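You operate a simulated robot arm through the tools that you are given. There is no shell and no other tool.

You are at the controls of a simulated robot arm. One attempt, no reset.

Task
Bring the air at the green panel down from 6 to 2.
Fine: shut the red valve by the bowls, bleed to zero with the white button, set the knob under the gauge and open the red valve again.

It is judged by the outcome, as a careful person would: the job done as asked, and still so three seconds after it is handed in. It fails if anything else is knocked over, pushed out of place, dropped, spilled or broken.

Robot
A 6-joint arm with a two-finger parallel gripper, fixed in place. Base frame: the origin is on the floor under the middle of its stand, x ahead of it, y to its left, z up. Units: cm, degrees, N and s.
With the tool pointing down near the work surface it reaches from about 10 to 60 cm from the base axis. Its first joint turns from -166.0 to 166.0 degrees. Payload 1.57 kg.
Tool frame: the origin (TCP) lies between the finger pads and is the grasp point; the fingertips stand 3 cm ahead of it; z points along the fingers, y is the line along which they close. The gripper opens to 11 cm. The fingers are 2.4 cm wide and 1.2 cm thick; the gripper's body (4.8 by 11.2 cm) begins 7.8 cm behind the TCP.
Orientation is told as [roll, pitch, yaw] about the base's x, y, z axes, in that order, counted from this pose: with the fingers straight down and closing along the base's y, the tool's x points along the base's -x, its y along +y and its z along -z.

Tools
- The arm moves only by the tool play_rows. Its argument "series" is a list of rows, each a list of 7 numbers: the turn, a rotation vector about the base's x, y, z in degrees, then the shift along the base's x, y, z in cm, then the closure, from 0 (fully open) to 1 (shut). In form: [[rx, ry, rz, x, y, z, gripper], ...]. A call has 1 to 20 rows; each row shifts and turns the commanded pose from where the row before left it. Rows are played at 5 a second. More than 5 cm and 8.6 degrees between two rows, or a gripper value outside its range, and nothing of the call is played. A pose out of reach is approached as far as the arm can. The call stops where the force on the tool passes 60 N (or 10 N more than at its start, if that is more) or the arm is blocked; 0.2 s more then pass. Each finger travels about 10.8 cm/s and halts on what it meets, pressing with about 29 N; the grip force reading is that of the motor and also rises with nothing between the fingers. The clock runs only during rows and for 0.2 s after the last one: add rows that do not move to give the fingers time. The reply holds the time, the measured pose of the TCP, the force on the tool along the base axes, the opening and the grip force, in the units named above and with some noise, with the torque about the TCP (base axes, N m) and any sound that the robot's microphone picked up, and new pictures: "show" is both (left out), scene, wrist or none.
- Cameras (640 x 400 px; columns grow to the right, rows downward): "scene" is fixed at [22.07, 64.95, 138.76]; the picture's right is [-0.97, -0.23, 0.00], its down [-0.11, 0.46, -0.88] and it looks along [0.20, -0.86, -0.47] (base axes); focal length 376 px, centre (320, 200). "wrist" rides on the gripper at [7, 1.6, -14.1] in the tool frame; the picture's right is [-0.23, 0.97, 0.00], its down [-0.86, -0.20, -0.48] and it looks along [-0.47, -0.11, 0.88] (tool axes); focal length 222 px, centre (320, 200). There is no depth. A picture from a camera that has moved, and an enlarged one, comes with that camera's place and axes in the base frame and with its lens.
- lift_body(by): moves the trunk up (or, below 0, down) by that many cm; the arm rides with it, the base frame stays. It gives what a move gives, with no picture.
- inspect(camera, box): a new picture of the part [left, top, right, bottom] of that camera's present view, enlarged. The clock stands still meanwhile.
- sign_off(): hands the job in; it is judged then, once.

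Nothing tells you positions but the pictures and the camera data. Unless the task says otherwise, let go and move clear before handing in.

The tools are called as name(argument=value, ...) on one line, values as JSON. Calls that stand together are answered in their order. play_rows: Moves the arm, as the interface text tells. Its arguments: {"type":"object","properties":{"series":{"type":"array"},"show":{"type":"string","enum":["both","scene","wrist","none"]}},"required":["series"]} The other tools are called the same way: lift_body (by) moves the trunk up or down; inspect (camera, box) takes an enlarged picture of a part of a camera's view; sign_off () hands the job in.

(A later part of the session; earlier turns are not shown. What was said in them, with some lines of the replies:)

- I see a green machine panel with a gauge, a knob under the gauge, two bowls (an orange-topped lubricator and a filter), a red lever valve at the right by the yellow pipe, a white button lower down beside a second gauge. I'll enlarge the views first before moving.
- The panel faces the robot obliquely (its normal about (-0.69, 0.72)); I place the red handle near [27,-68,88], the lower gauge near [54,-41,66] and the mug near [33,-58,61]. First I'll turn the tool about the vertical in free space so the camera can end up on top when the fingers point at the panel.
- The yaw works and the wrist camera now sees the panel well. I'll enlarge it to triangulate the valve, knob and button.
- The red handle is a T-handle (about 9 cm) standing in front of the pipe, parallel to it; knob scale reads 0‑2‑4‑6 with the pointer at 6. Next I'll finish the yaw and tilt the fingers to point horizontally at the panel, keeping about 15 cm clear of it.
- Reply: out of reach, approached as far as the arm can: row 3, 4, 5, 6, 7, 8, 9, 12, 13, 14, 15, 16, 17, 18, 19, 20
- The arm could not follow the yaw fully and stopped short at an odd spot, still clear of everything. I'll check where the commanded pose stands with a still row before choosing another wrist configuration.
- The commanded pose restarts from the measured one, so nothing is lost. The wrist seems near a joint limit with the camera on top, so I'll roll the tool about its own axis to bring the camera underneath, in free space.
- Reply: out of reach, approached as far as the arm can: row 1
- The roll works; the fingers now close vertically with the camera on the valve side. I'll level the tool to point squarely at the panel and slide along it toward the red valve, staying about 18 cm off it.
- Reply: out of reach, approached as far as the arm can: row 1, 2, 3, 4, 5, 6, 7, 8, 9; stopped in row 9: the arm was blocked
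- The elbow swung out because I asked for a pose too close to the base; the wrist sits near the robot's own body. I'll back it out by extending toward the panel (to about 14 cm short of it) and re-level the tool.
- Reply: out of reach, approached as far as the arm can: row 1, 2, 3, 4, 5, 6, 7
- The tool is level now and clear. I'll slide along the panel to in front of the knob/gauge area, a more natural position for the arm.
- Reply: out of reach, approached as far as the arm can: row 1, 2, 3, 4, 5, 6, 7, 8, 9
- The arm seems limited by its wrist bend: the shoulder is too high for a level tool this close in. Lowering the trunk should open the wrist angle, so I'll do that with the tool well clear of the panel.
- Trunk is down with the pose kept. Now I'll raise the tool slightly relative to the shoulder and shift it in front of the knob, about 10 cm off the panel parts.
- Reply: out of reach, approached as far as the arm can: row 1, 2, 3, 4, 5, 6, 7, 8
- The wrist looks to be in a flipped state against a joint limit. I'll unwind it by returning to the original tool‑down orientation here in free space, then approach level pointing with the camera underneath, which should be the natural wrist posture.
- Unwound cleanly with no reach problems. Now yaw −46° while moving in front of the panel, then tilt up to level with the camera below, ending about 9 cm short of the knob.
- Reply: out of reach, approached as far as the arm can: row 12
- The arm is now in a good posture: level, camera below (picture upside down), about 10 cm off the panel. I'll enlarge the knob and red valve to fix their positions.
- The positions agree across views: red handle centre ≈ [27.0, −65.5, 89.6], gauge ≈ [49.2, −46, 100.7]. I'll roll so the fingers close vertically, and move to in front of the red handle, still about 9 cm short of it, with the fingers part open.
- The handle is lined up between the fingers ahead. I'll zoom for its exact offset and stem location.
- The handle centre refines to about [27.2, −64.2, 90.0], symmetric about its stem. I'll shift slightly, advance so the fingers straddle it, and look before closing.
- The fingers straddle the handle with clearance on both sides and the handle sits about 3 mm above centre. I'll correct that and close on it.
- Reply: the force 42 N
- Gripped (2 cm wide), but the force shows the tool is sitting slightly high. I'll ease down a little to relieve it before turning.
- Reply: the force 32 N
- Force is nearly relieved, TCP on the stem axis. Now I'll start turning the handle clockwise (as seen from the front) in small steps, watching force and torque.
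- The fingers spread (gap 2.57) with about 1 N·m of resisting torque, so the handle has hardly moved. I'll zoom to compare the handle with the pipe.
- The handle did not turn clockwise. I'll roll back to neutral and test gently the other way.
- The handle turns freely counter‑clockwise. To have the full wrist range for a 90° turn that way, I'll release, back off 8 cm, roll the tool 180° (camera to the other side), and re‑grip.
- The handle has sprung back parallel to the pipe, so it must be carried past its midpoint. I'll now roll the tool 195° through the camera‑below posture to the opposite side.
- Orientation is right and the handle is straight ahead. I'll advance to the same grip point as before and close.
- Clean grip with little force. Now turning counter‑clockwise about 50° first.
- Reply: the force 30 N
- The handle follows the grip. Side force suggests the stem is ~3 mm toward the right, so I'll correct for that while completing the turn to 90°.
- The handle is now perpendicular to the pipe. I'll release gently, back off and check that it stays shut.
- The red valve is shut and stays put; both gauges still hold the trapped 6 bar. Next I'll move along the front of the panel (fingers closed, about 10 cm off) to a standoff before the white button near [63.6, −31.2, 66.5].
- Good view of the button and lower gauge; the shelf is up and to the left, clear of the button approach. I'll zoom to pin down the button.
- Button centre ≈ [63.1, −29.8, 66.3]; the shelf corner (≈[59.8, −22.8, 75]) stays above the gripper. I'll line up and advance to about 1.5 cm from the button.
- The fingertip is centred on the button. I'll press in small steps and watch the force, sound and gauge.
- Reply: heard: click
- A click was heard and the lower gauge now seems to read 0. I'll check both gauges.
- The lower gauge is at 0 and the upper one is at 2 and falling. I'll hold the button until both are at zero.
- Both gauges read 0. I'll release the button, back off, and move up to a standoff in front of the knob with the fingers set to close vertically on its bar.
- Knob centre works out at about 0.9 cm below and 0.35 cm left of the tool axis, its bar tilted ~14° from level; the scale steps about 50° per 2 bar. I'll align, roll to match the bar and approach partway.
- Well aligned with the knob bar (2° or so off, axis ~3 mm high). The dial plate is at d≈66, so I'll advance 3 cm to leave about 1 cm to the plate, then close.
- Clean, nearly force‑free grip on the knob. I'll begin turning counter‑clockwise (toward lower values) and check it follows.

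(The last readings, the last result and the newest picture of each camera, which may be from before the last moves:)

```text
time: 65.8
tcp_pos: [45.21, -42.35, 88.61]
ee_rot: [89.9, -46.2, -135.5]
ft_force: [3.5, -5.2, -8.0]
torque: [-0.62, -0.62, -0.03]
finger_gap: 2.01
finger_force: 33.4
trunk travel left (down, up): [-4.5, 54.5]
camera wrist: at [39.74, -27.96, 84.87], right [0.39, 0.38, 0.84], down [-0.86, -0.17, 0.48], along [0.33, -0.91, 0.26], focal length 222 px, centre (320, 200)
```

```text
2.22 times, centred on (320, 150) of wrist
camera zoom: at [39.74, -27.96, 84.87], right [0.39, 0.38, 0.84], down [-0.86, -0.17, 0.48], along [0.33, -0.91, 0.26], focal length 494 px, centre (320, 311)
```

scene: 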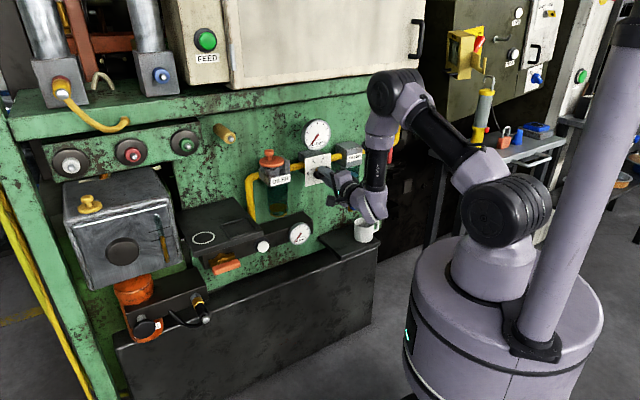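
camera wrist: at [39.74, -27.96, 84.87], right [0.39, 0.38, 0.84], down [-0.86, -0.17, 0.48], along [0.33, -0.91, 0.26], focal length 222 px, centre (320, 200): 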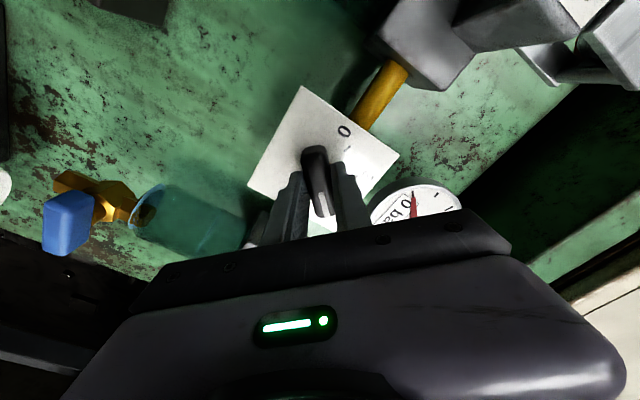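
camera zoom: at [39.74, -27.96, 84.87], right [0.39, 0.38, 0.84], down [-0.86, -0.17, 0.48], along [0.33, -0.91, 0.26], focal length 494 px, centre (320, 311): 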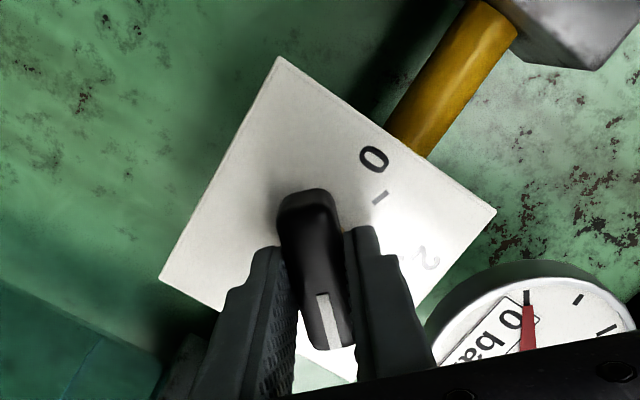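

It follows well. I'll continue about 66° further, stopping slightly before the "2" mark to check.

play_rows(series=[[-5.72, 5.87, 0, 0, 0, 0, 1], [-5.72, 5.87, 0, 0, 0, 0, 1], [-5.72, 5.87, 0, 0, 0, 0, 1], [-5.72, 5.87, 0, 0, 0, 0, 1], [-5.72, 5.87, 0, 0, 0, 0, 1], [-5.72, 5.87, 0, 0, 0, 0, 1], [-5.72, 5.87, 0, 0, 0, 0, 1], [-5.72, 5.87, 0, 0, 0, 0, 1], [0, 0, 0, 0, 0, 0, 1]], show="both")

inspect(camera="wrist", box=[220, 60, 420, 240])

inspect(camera="scene", box=[270, 110, 400, 220])

```text
time: 67.8
tcp_pos: [45.21, -42.41, 88.57]
ee_rot: [-89.4, -68.4, 43.6]
ft_force: [-8.8, -20.5, -4.9]
torque: [0.29, 0.37, 0.16]
finger_gap: 2.0
finger_force: 33.8
trunk travel left (down, up): [-4.5, 54.5]
camera wrist: at [34.59, -32.94, 81.72], right [0.71, 0.69, -0.15], down [-0.24, 0.43, 0.87], along [0.66, -0.58, 0.47], focal length 222 px, centre (320, 200)
```

scene: 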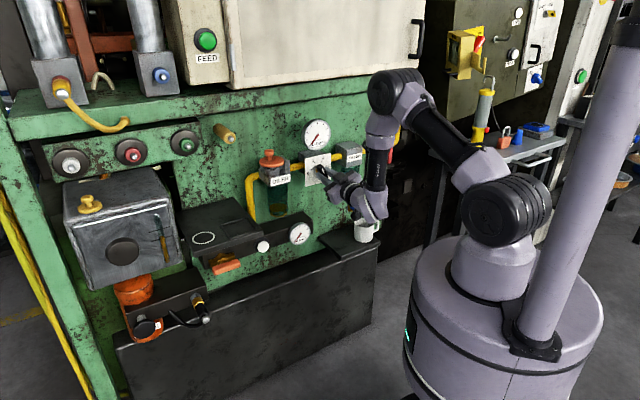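
wrist: 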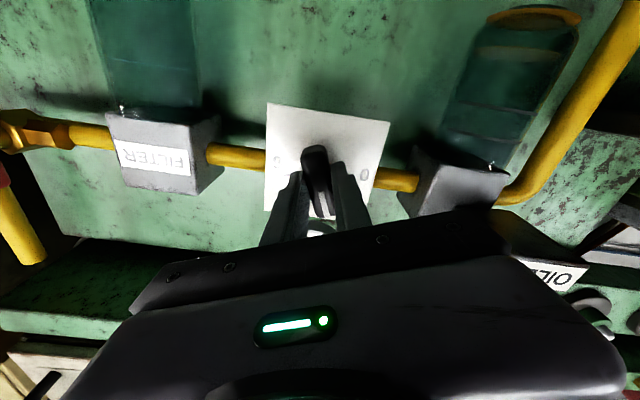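

```text
2.22 times, centred on (320, 150) of wrist
camera zoom: at [34.59, -32.94, 81.72], right [0.71, 0.69, -0.15], down [-0.24, 0.43, 0.87], along [0.66, -0.58, 0.47], focal length 494 px, centre (320, 311)
```

zoom: 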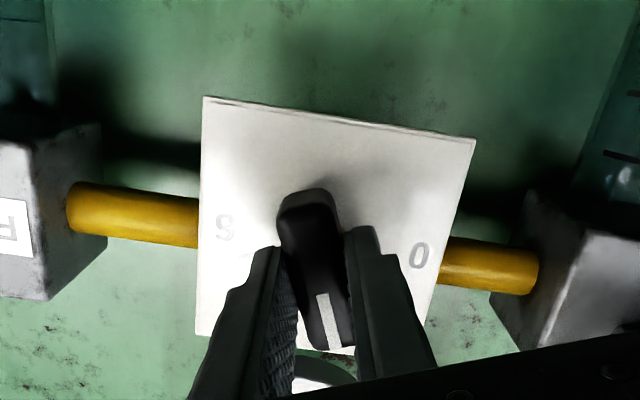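

```text
3.64 times, centred on (335, 165) of scene
camera zoom: at [22.07, 64.95, 138.76], right [-0.97, -0.23, 0.0], down [-0.11, 0.46, -0.88], along [0.2, -0.86, -0.47], focal length 1367 px, centre (266, 327)
```

zoom: 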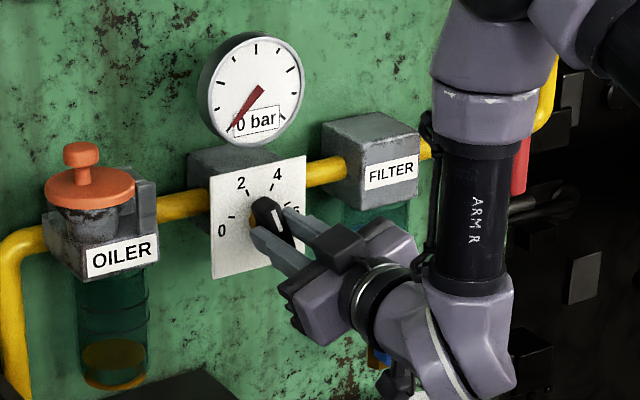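

The knob is near 112°, and I estimate the "2" mark at about 115°. I'll turn 3.5° more, release, back off and compare pointer and tick.

play_rows(series=[[-2.44, 2.51, 0, 0, 0, 0, 1], [0, 0, 0, 0, 0, 0, 1], [0, 0, 0, 0, 0, 0, 0.85], [0, 0, 0, 0, 0, 0, 0.65], [0, 0, 0, 0, 0, 0, 0.55], [0, 0, 0, 0, 0, 0, 0.55], [0, 0, 0, -1.0, 1.03, 0, 0.55], [0, 0, 0, -2.1, 2.16, 0, 0.55], [0, 0, 0, -2.1, 2.16, 0, 0.55], [0, 0, 0, -1.4, 1.44, 0, 0.55], [0, 0, 0, 0, 0, 0, 0.55]], show="both")

inspect(camera="wrist", box=[240, 40, 420, 200])

inspect(camera="scene", box=[280, 110, 360, 200])

```text
time: 70.2
tcp_pos: [38.82, -35.64, 89.03]
ee_rot: [-89.6, -64.9, 43.9]
ft_force: [0.5, 0.2, 1.0]
torque: [-0.01, 0.01, 0.01]
finger_gap: 4.93
finger_force: 0.1
trunk travel left (down, up): [-4.5, 54.5]
camera wrist: at [27.85, -26.39, 82.13], right [0.7, 0.68, -0.21], down [-0.2, 0.47, 0.86], along [0.69, -0.56, 0.47], focal length 222 px, centre (320, 200)
```

scene: 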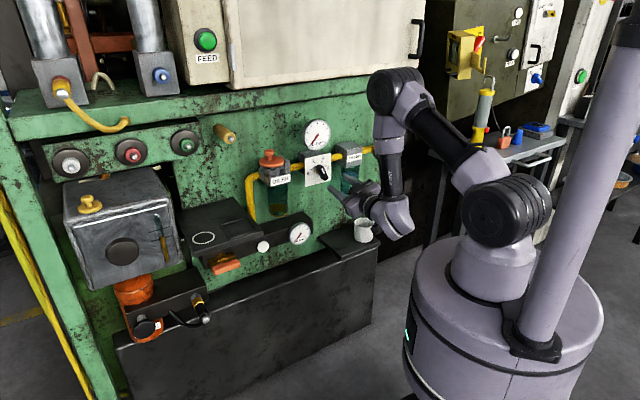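
wrist: 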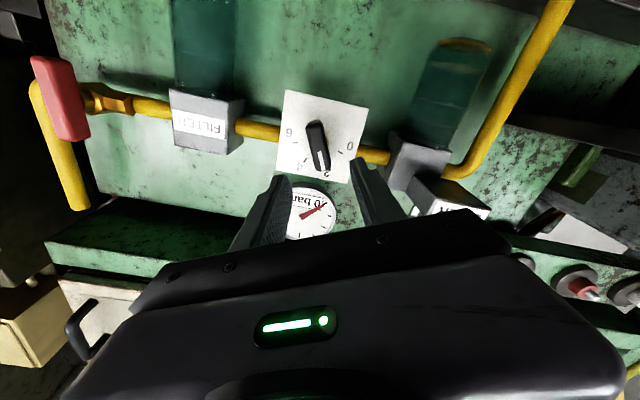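

```text
2.50 times, centred on (330, 120) of wrist
camera zoom: at [27.85, -26.39, 82.13], right [0.7, 0.68, -0.21], down [-0.2, 0.47, 0.86], along [0.69, -0.56, 0.47], focal length 555 px, centre (295, 400)
```

zoom: 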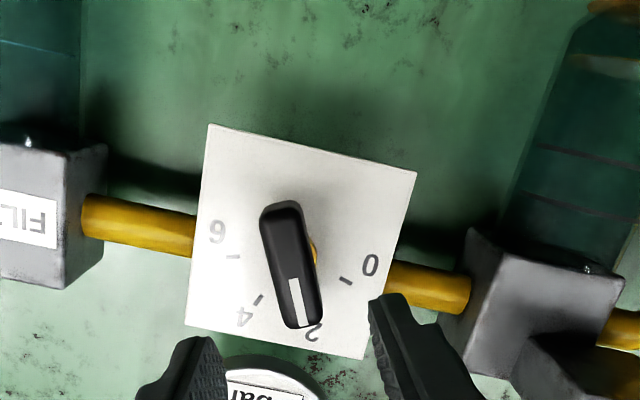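

```text
4.44 times, centred on (320, 155) of scene
camera zoom: at [22.07, 64.95, 138.76], right [-0.97, -0.23, 0.0], down [-0.11, 0.46, -0.88], along [0.2, -0.86, -0.47], focal length 1671 px, centre (320, 400)
```

zoom: 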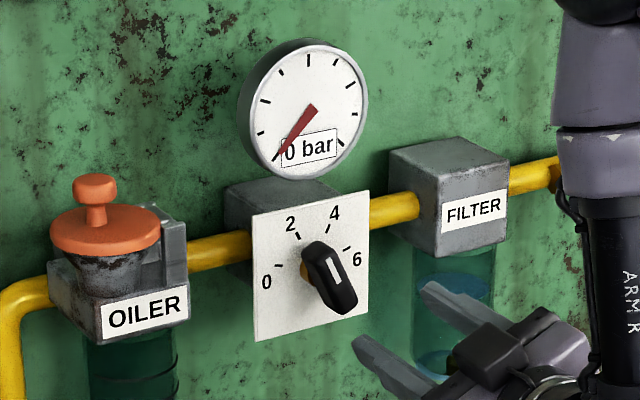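

All four ticks are visible now: by symmetry they sit at about 12°, 64°, 116° and 169°, and the knob stands at ~115°, on the "2" mark. Next I'll go back to the red valve standoff to reopen it.

play_rows(series=[[2.19, -2.25, 0, -2.51, -2.54, 0.12, 0.55], [2.19, -2.25, 0, -2.51, -2.54, 0.12, 0.55], [2.19, -2.25, 0, -2.51, -2.54, 0.12, 0.55], [2.19, -2.25, 0, -2.51, -2.54, 0.12, 0.55], [2.19, -2.25, 0, -2.51, -2.54, 0.12, 0.55], [2.19, -2.25, 0, -2.51, -2.54, 0.12, 0.55], [2.19, -2.25, 0, -2.51, -2.54, 0.12, 0.55], [2.19, -2.25, 0, -2.51, -2.54, 0.12, 0.55], [0, 0, 0, 0, 0, 0, 0.55]], show="both")

inspect(camera="wrist", box=[220, 60, 420, 240])

inspect(camera="scene", box=[270, 100, 430, 220])

```text
time: 72.2
tcp_pos: [18.53, -55.92, 89.83]
ee_rot: [13.0, -89.9, -58.6]
ft_force: [0.1, 0.4, -0.1]
torque: [0.0, 0.01, 0.0]
finger_gap: 4.95
finger_force: 0.1
trunk travel left (down, up): [-4.5, 54.5]
camera wrist: at [9.87, -44.65, 82.85], right [0.7, 0.68, 0.23], down [-0.48, 0.2, 0.86], along [0.54, -0.7, 0.46], focal length 222 px, centre (320, 200)
```

scene: 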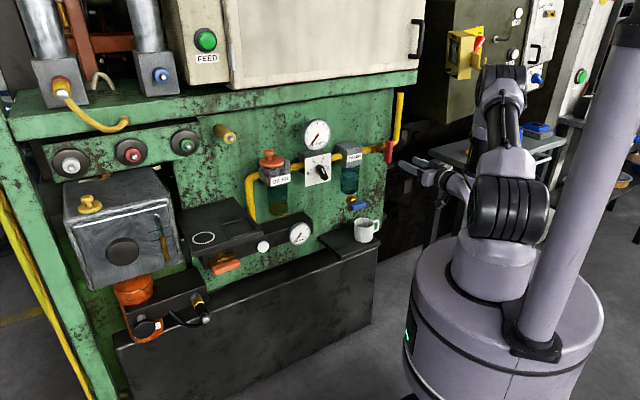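
wrist: 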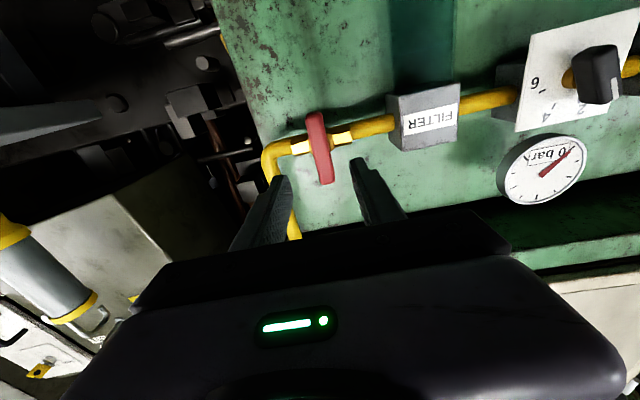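

```text
2.22 times, centred on (320, 150) of wrist
camera zoom: at [9.87, -44.65, 82.85], right [0.7, 0.68, 0.23], down [-0.48, 0.2, 0.86], along [0.54, -0.7, 0.46], focal length 494 px, centre (320, 311)
```

zoom: 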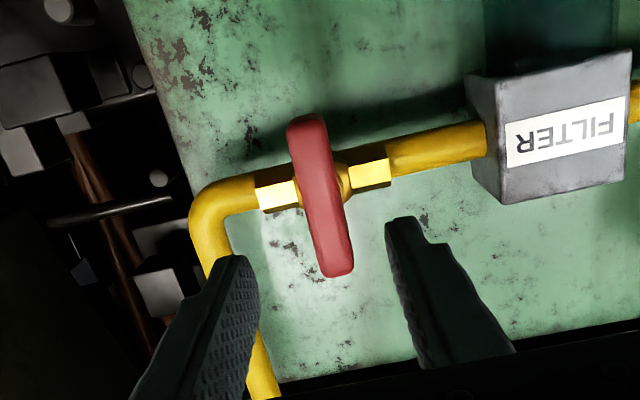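

```text
3.33 times, centred on (350, 160) of scene
camera zoom: at [22.07, 64.95, 138.76], right [-0.97, -0.23, 0.0], down [-0.11, 0.46, -0.88], along [0.2, -0.86, -0.47], focal length 1253 px, centre (220, 333)
```

zoom: 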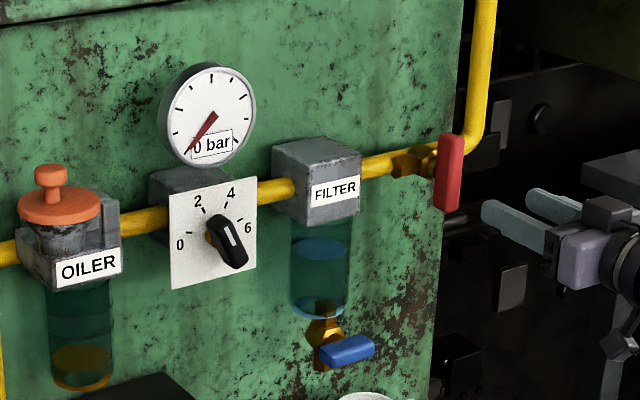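

The knob stays on 2 and the valve is still shut with the gauge at 0. I'll advance to the earlier grip point and close on the vertical handle.

play_rows(series=[[0, 0, 0, 2.1, -2.15, 0.03, 0.55], [0, 0, 0, 2.1, -2.15, 0.02, 0.55], [0, 0, 0, 1.6, -1.64, 0.02, 0.55], [0, 0, 0, 1.25, -1.28, 0, 0.55], [0, 0, 0, 0, 0, 0, 0.65], [0, 0, 0, 0, 0, 0, 0.75], [0, 0, 0, 0, 0, 0, 0.85], [0, 0, 0, 0, 0, 0, 1], [0, 0, 0, 0, 0, 0, 1], [0, 0, 0, 0, 0, 0, 1]], show="wrist")

```text
time: 74.4
tcp_pos: [25.58, -63.11, 89.86]
ee_rot: [26.1, -89.9, -71.9]
ft_force: [-7.3, -11.7, 3.0]
torque: [0.2, 0.14, 0.48]
finger_gap: 2.0
finger_force: 33.9
trunk travel left (down, up): [-4.5, 54.5]
camera wrist: at [16.95, -51.77, 82.9], right [0.7, 0.68, 0.23], down [-0.48, 0.2, 0.86], along [0.54, -0.7, 0.46], focal length 222 px, centre (320, 200)
```

wrist: 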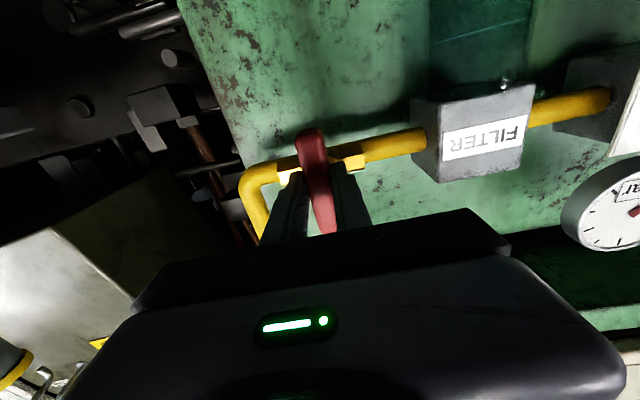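

Gripped. Now turning the handle clockwise back toward parallel with the pipe.

play_rows(series=[[5.72, -5.87, 0, 0, 0, 0, 1], [5.72, -5.87, 0, 0, 0, 0, 1], [5.72, -5.87, 0, 0, 0, 0, 1], [5.72, -5.87, 0, 0, 0, 0, 1], [5.72, -5.87, 0, 0.05, 0.1, 0, 1], [5.72, -5.87, 0, 0.05, 0.1, 0.05, 1]], show="none")

```text
time: 75.8
tcp_pos: [25.61, -62.86, 89.81]
ee_rot: [90.1, -40.7, -135.6]
ft_force: [4.5, -24.2, 14.6]
torque: [-0.63, -0.66, 0.19]
finger_gap: 2.03
finger_force: 33.7
trunk travel left (down, up): [-4.5, 54.5]
```

play_rows(series=[[5.72, -5.87, 0, 0, -0.05, 0.05, 1], [5.72, -5.87, 0, 0, 0, 0.05, 1], [5.72, -5.87, 0, 0, 0, 0.05, 1], [5.72, -5.87, 0, 0, 0, 0, 1], [5.58, -5.72, 0, 0, 0, 0, 1], [0, 0, 0, 0, 0, 0, 1]], show="both")

inspect(camera="scene", box=[270, 100, 430, 220])

```text
time: 77.2
tcp_pos: [25.76, -62.84, 90.0]
ee_rot: [90.2, 0.0, -135.6]
ft_force: [9.1, -17.9, 23.1]
torque: [0.06, 0.12, -0.44]
finger_gap: 1.96
finger_force: 34.3
trunk travel left (down, up): [-4.5, 54.5]
camera wrist: at [20.9, -47.82, 91.63], right [-0.16, -0.16, 0.97], down [-0.95, -0.26, -0.2], along [0.28, -0.95, -0.11], focal length 222 px, centre (320, 200)
```

scene: 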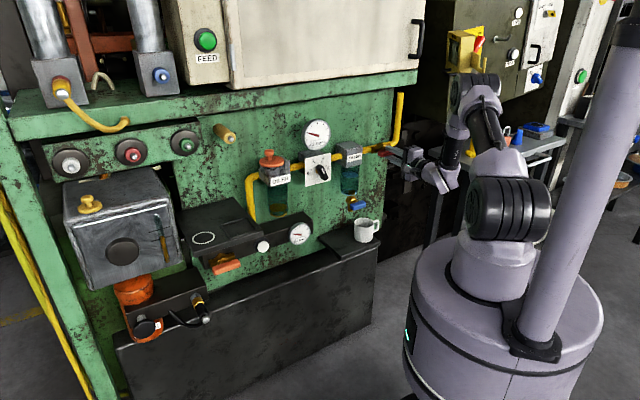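
wrist: 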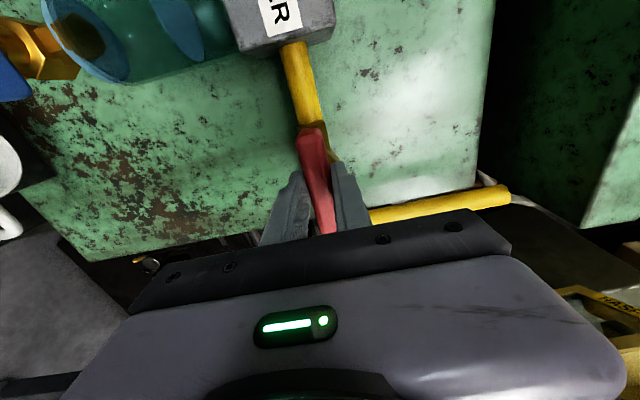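

```text
3.33 times, centred on (350, 160) of scene
camera zoom: at [22.07, 64.95, 138.76], right [-0.97, -0.23, 0.0], down [-0.11, 0.46, -0.88], along [0.2, -0.86, -0.47], focal length 1253 px, centre (220, 333)
```

zoom: 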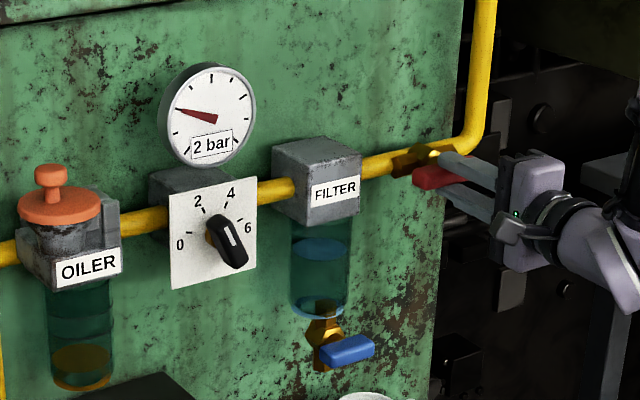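

The gauge now reads 2 bar with the valve open. I'll release the handle, back off clear and watch whether it holds.

play_rows(series=[[0, 0, 0, 0, 0, 0, 0.85], [0, 0, 0, 0, 0, 0, 0.65], [0, 0, 0, 0, 0, 0, 0.55], [0, 0, 0, 0, 0, 0, 0.55], [0, 0, 0, -1.4, 1.43, 0, 0.55], [0, 0, 0, -2.1, 2.15, 0, 0.55], [0, 0, 0, -2.1, 2.15, 0, 0.55], [0, 0, 0, -2.1, 2.15, 0, 0.55], [0, 0, 0, -1.4, 1.43, 0, 0.55], [0, 0, 0, 0, 0, 0, 0.55], [0, 0, 0, 0, 0, 0, 0.55], [0, 0, 0, 0, 0, 0, 0.55], [0, 0, 0, 0, 0, 0, 0.55], [0, 0, 0, 0, 0, 0, 0.55]], show="both")

inspect(camera="scene", box=[270, 100, 430, 220])

inspect(camera="scene", box=[200, 190, 400, 290])

inspect(camera="scene", box=[295, 110, 345, 190])

```text
time: 80.2
tcp_pos: [16.62, -53.5, 89.95]
ee_rot: [90.1, -0.1, -135.6]
ft_force: [-0.5, 0.9, -0.1]
torque: [0.0, 0.0, 0.0]
finger_gap: 4.93
finger_force: 0.0
trunk travel left (down, up): [-4.5, 54.5]
camera wrist: at [11.81, -38.51, 91.57], right [-0.16, -0.16, 0.97], down [-0.95, -0.26, -0.2], along [0.28, -0.95, -0.11], focal length 222 px, centre (320, 200)
```

scene: 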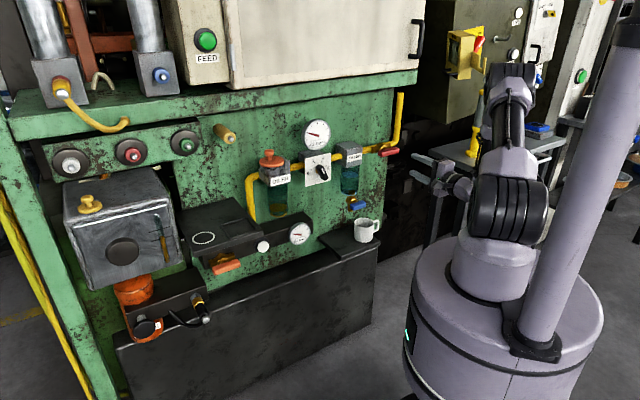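
wrist: 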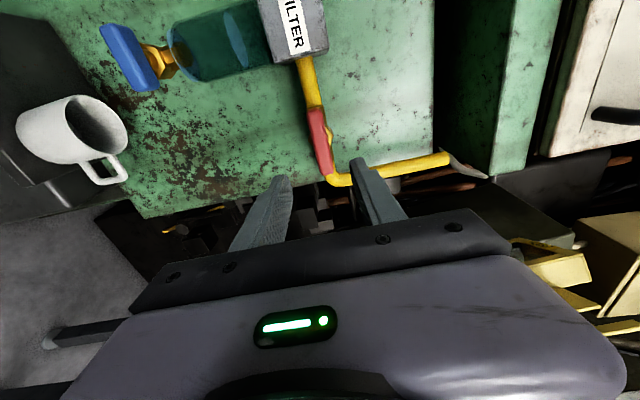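

```text
3.33 times, centred on (350, 160) of scene
camera zoom: at [22.07, 64.95, 138.76], right [-0.97, -0.23, 0.0], down [-0.11, 0.46, -0.88], along [0.2, -0.86, -0.47], focal length 1253 px, centre (220, 333)
```

zoom: 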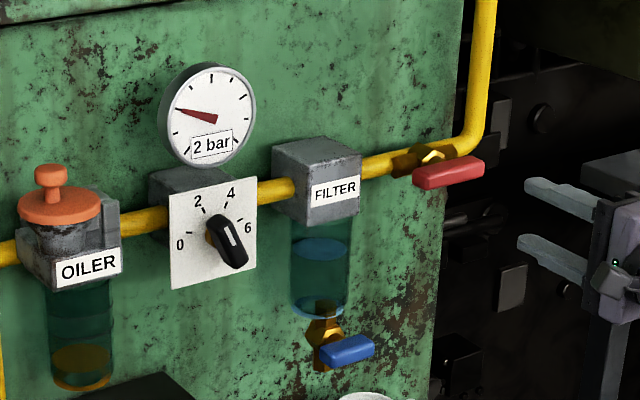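

```text
3.20 times, centred on (300, 240) of scene
camera zoom: at [22.07, 64.95, 138.76], right [-0.97, -0.23, 0.0], down [-0.11, 0.46, -0.88], along [0.2, -0.86, -0.47], focal length 1203 px, centre (384, 72)
```

zoom: 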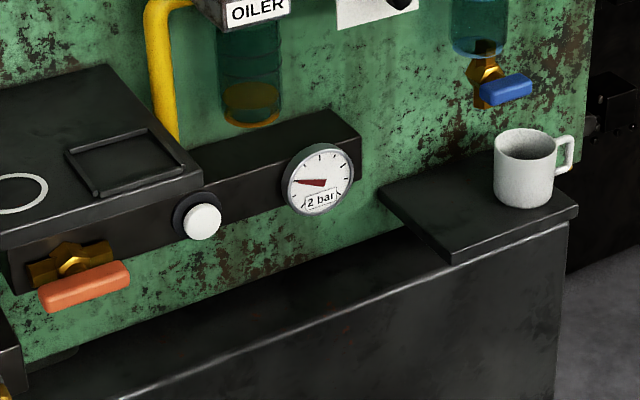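

```text
5.00 times, centred on (320, 150) of scene
camera zoom: at [22.07, 64.95, 138.76], right [-0.97, -0.23, 0.0], down [-0.11, 0.46, -0.88], along [0.2, -0.86, -0.47], focal length 1880 px, centre (320, 450)
```

zoom: 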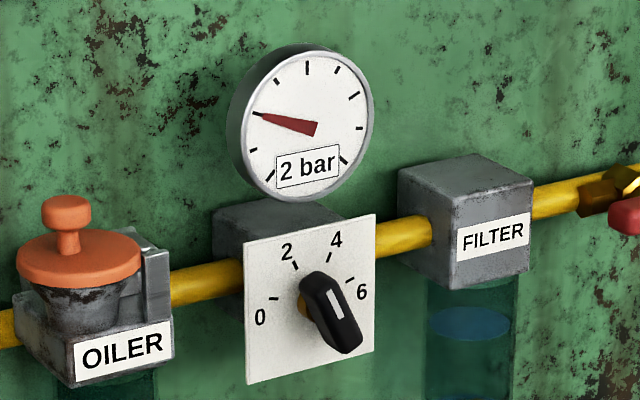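

Both gauges read 2 bar with the needle on the 2 tick. The red valve is fully open, parallel to the pipe, and the knob is on 2. The mug and everything else are where they were, and the gripper has let go and is well clear, so I'm handing in.

sign_off()

```text
The job is handed in.
```

The air at the green panel is down from 6 to 2 bar, and I've handed the job in. Both gauges read 2 bar about three seconds after I reopened the valve.

- **Shut-off:** I closed the red valve by the bowls. It only turns counter-clockwise from open. I first tried it the other way, and it met its stop without moving.
- **Bleed:** I held the white button on the lower block until both gauges read 0.
- **Knob:** I set it on the 2 mark while the line was empty.
- **Reopening:** The red valve is fully open again, in line with the pipe.

Nothing else was moved: the mug and the other valves are where they were. The gripper has let go and is about 15 cm clear of the panel. I lowered the robot's trunk 18 cm to reach the controls and left it there.
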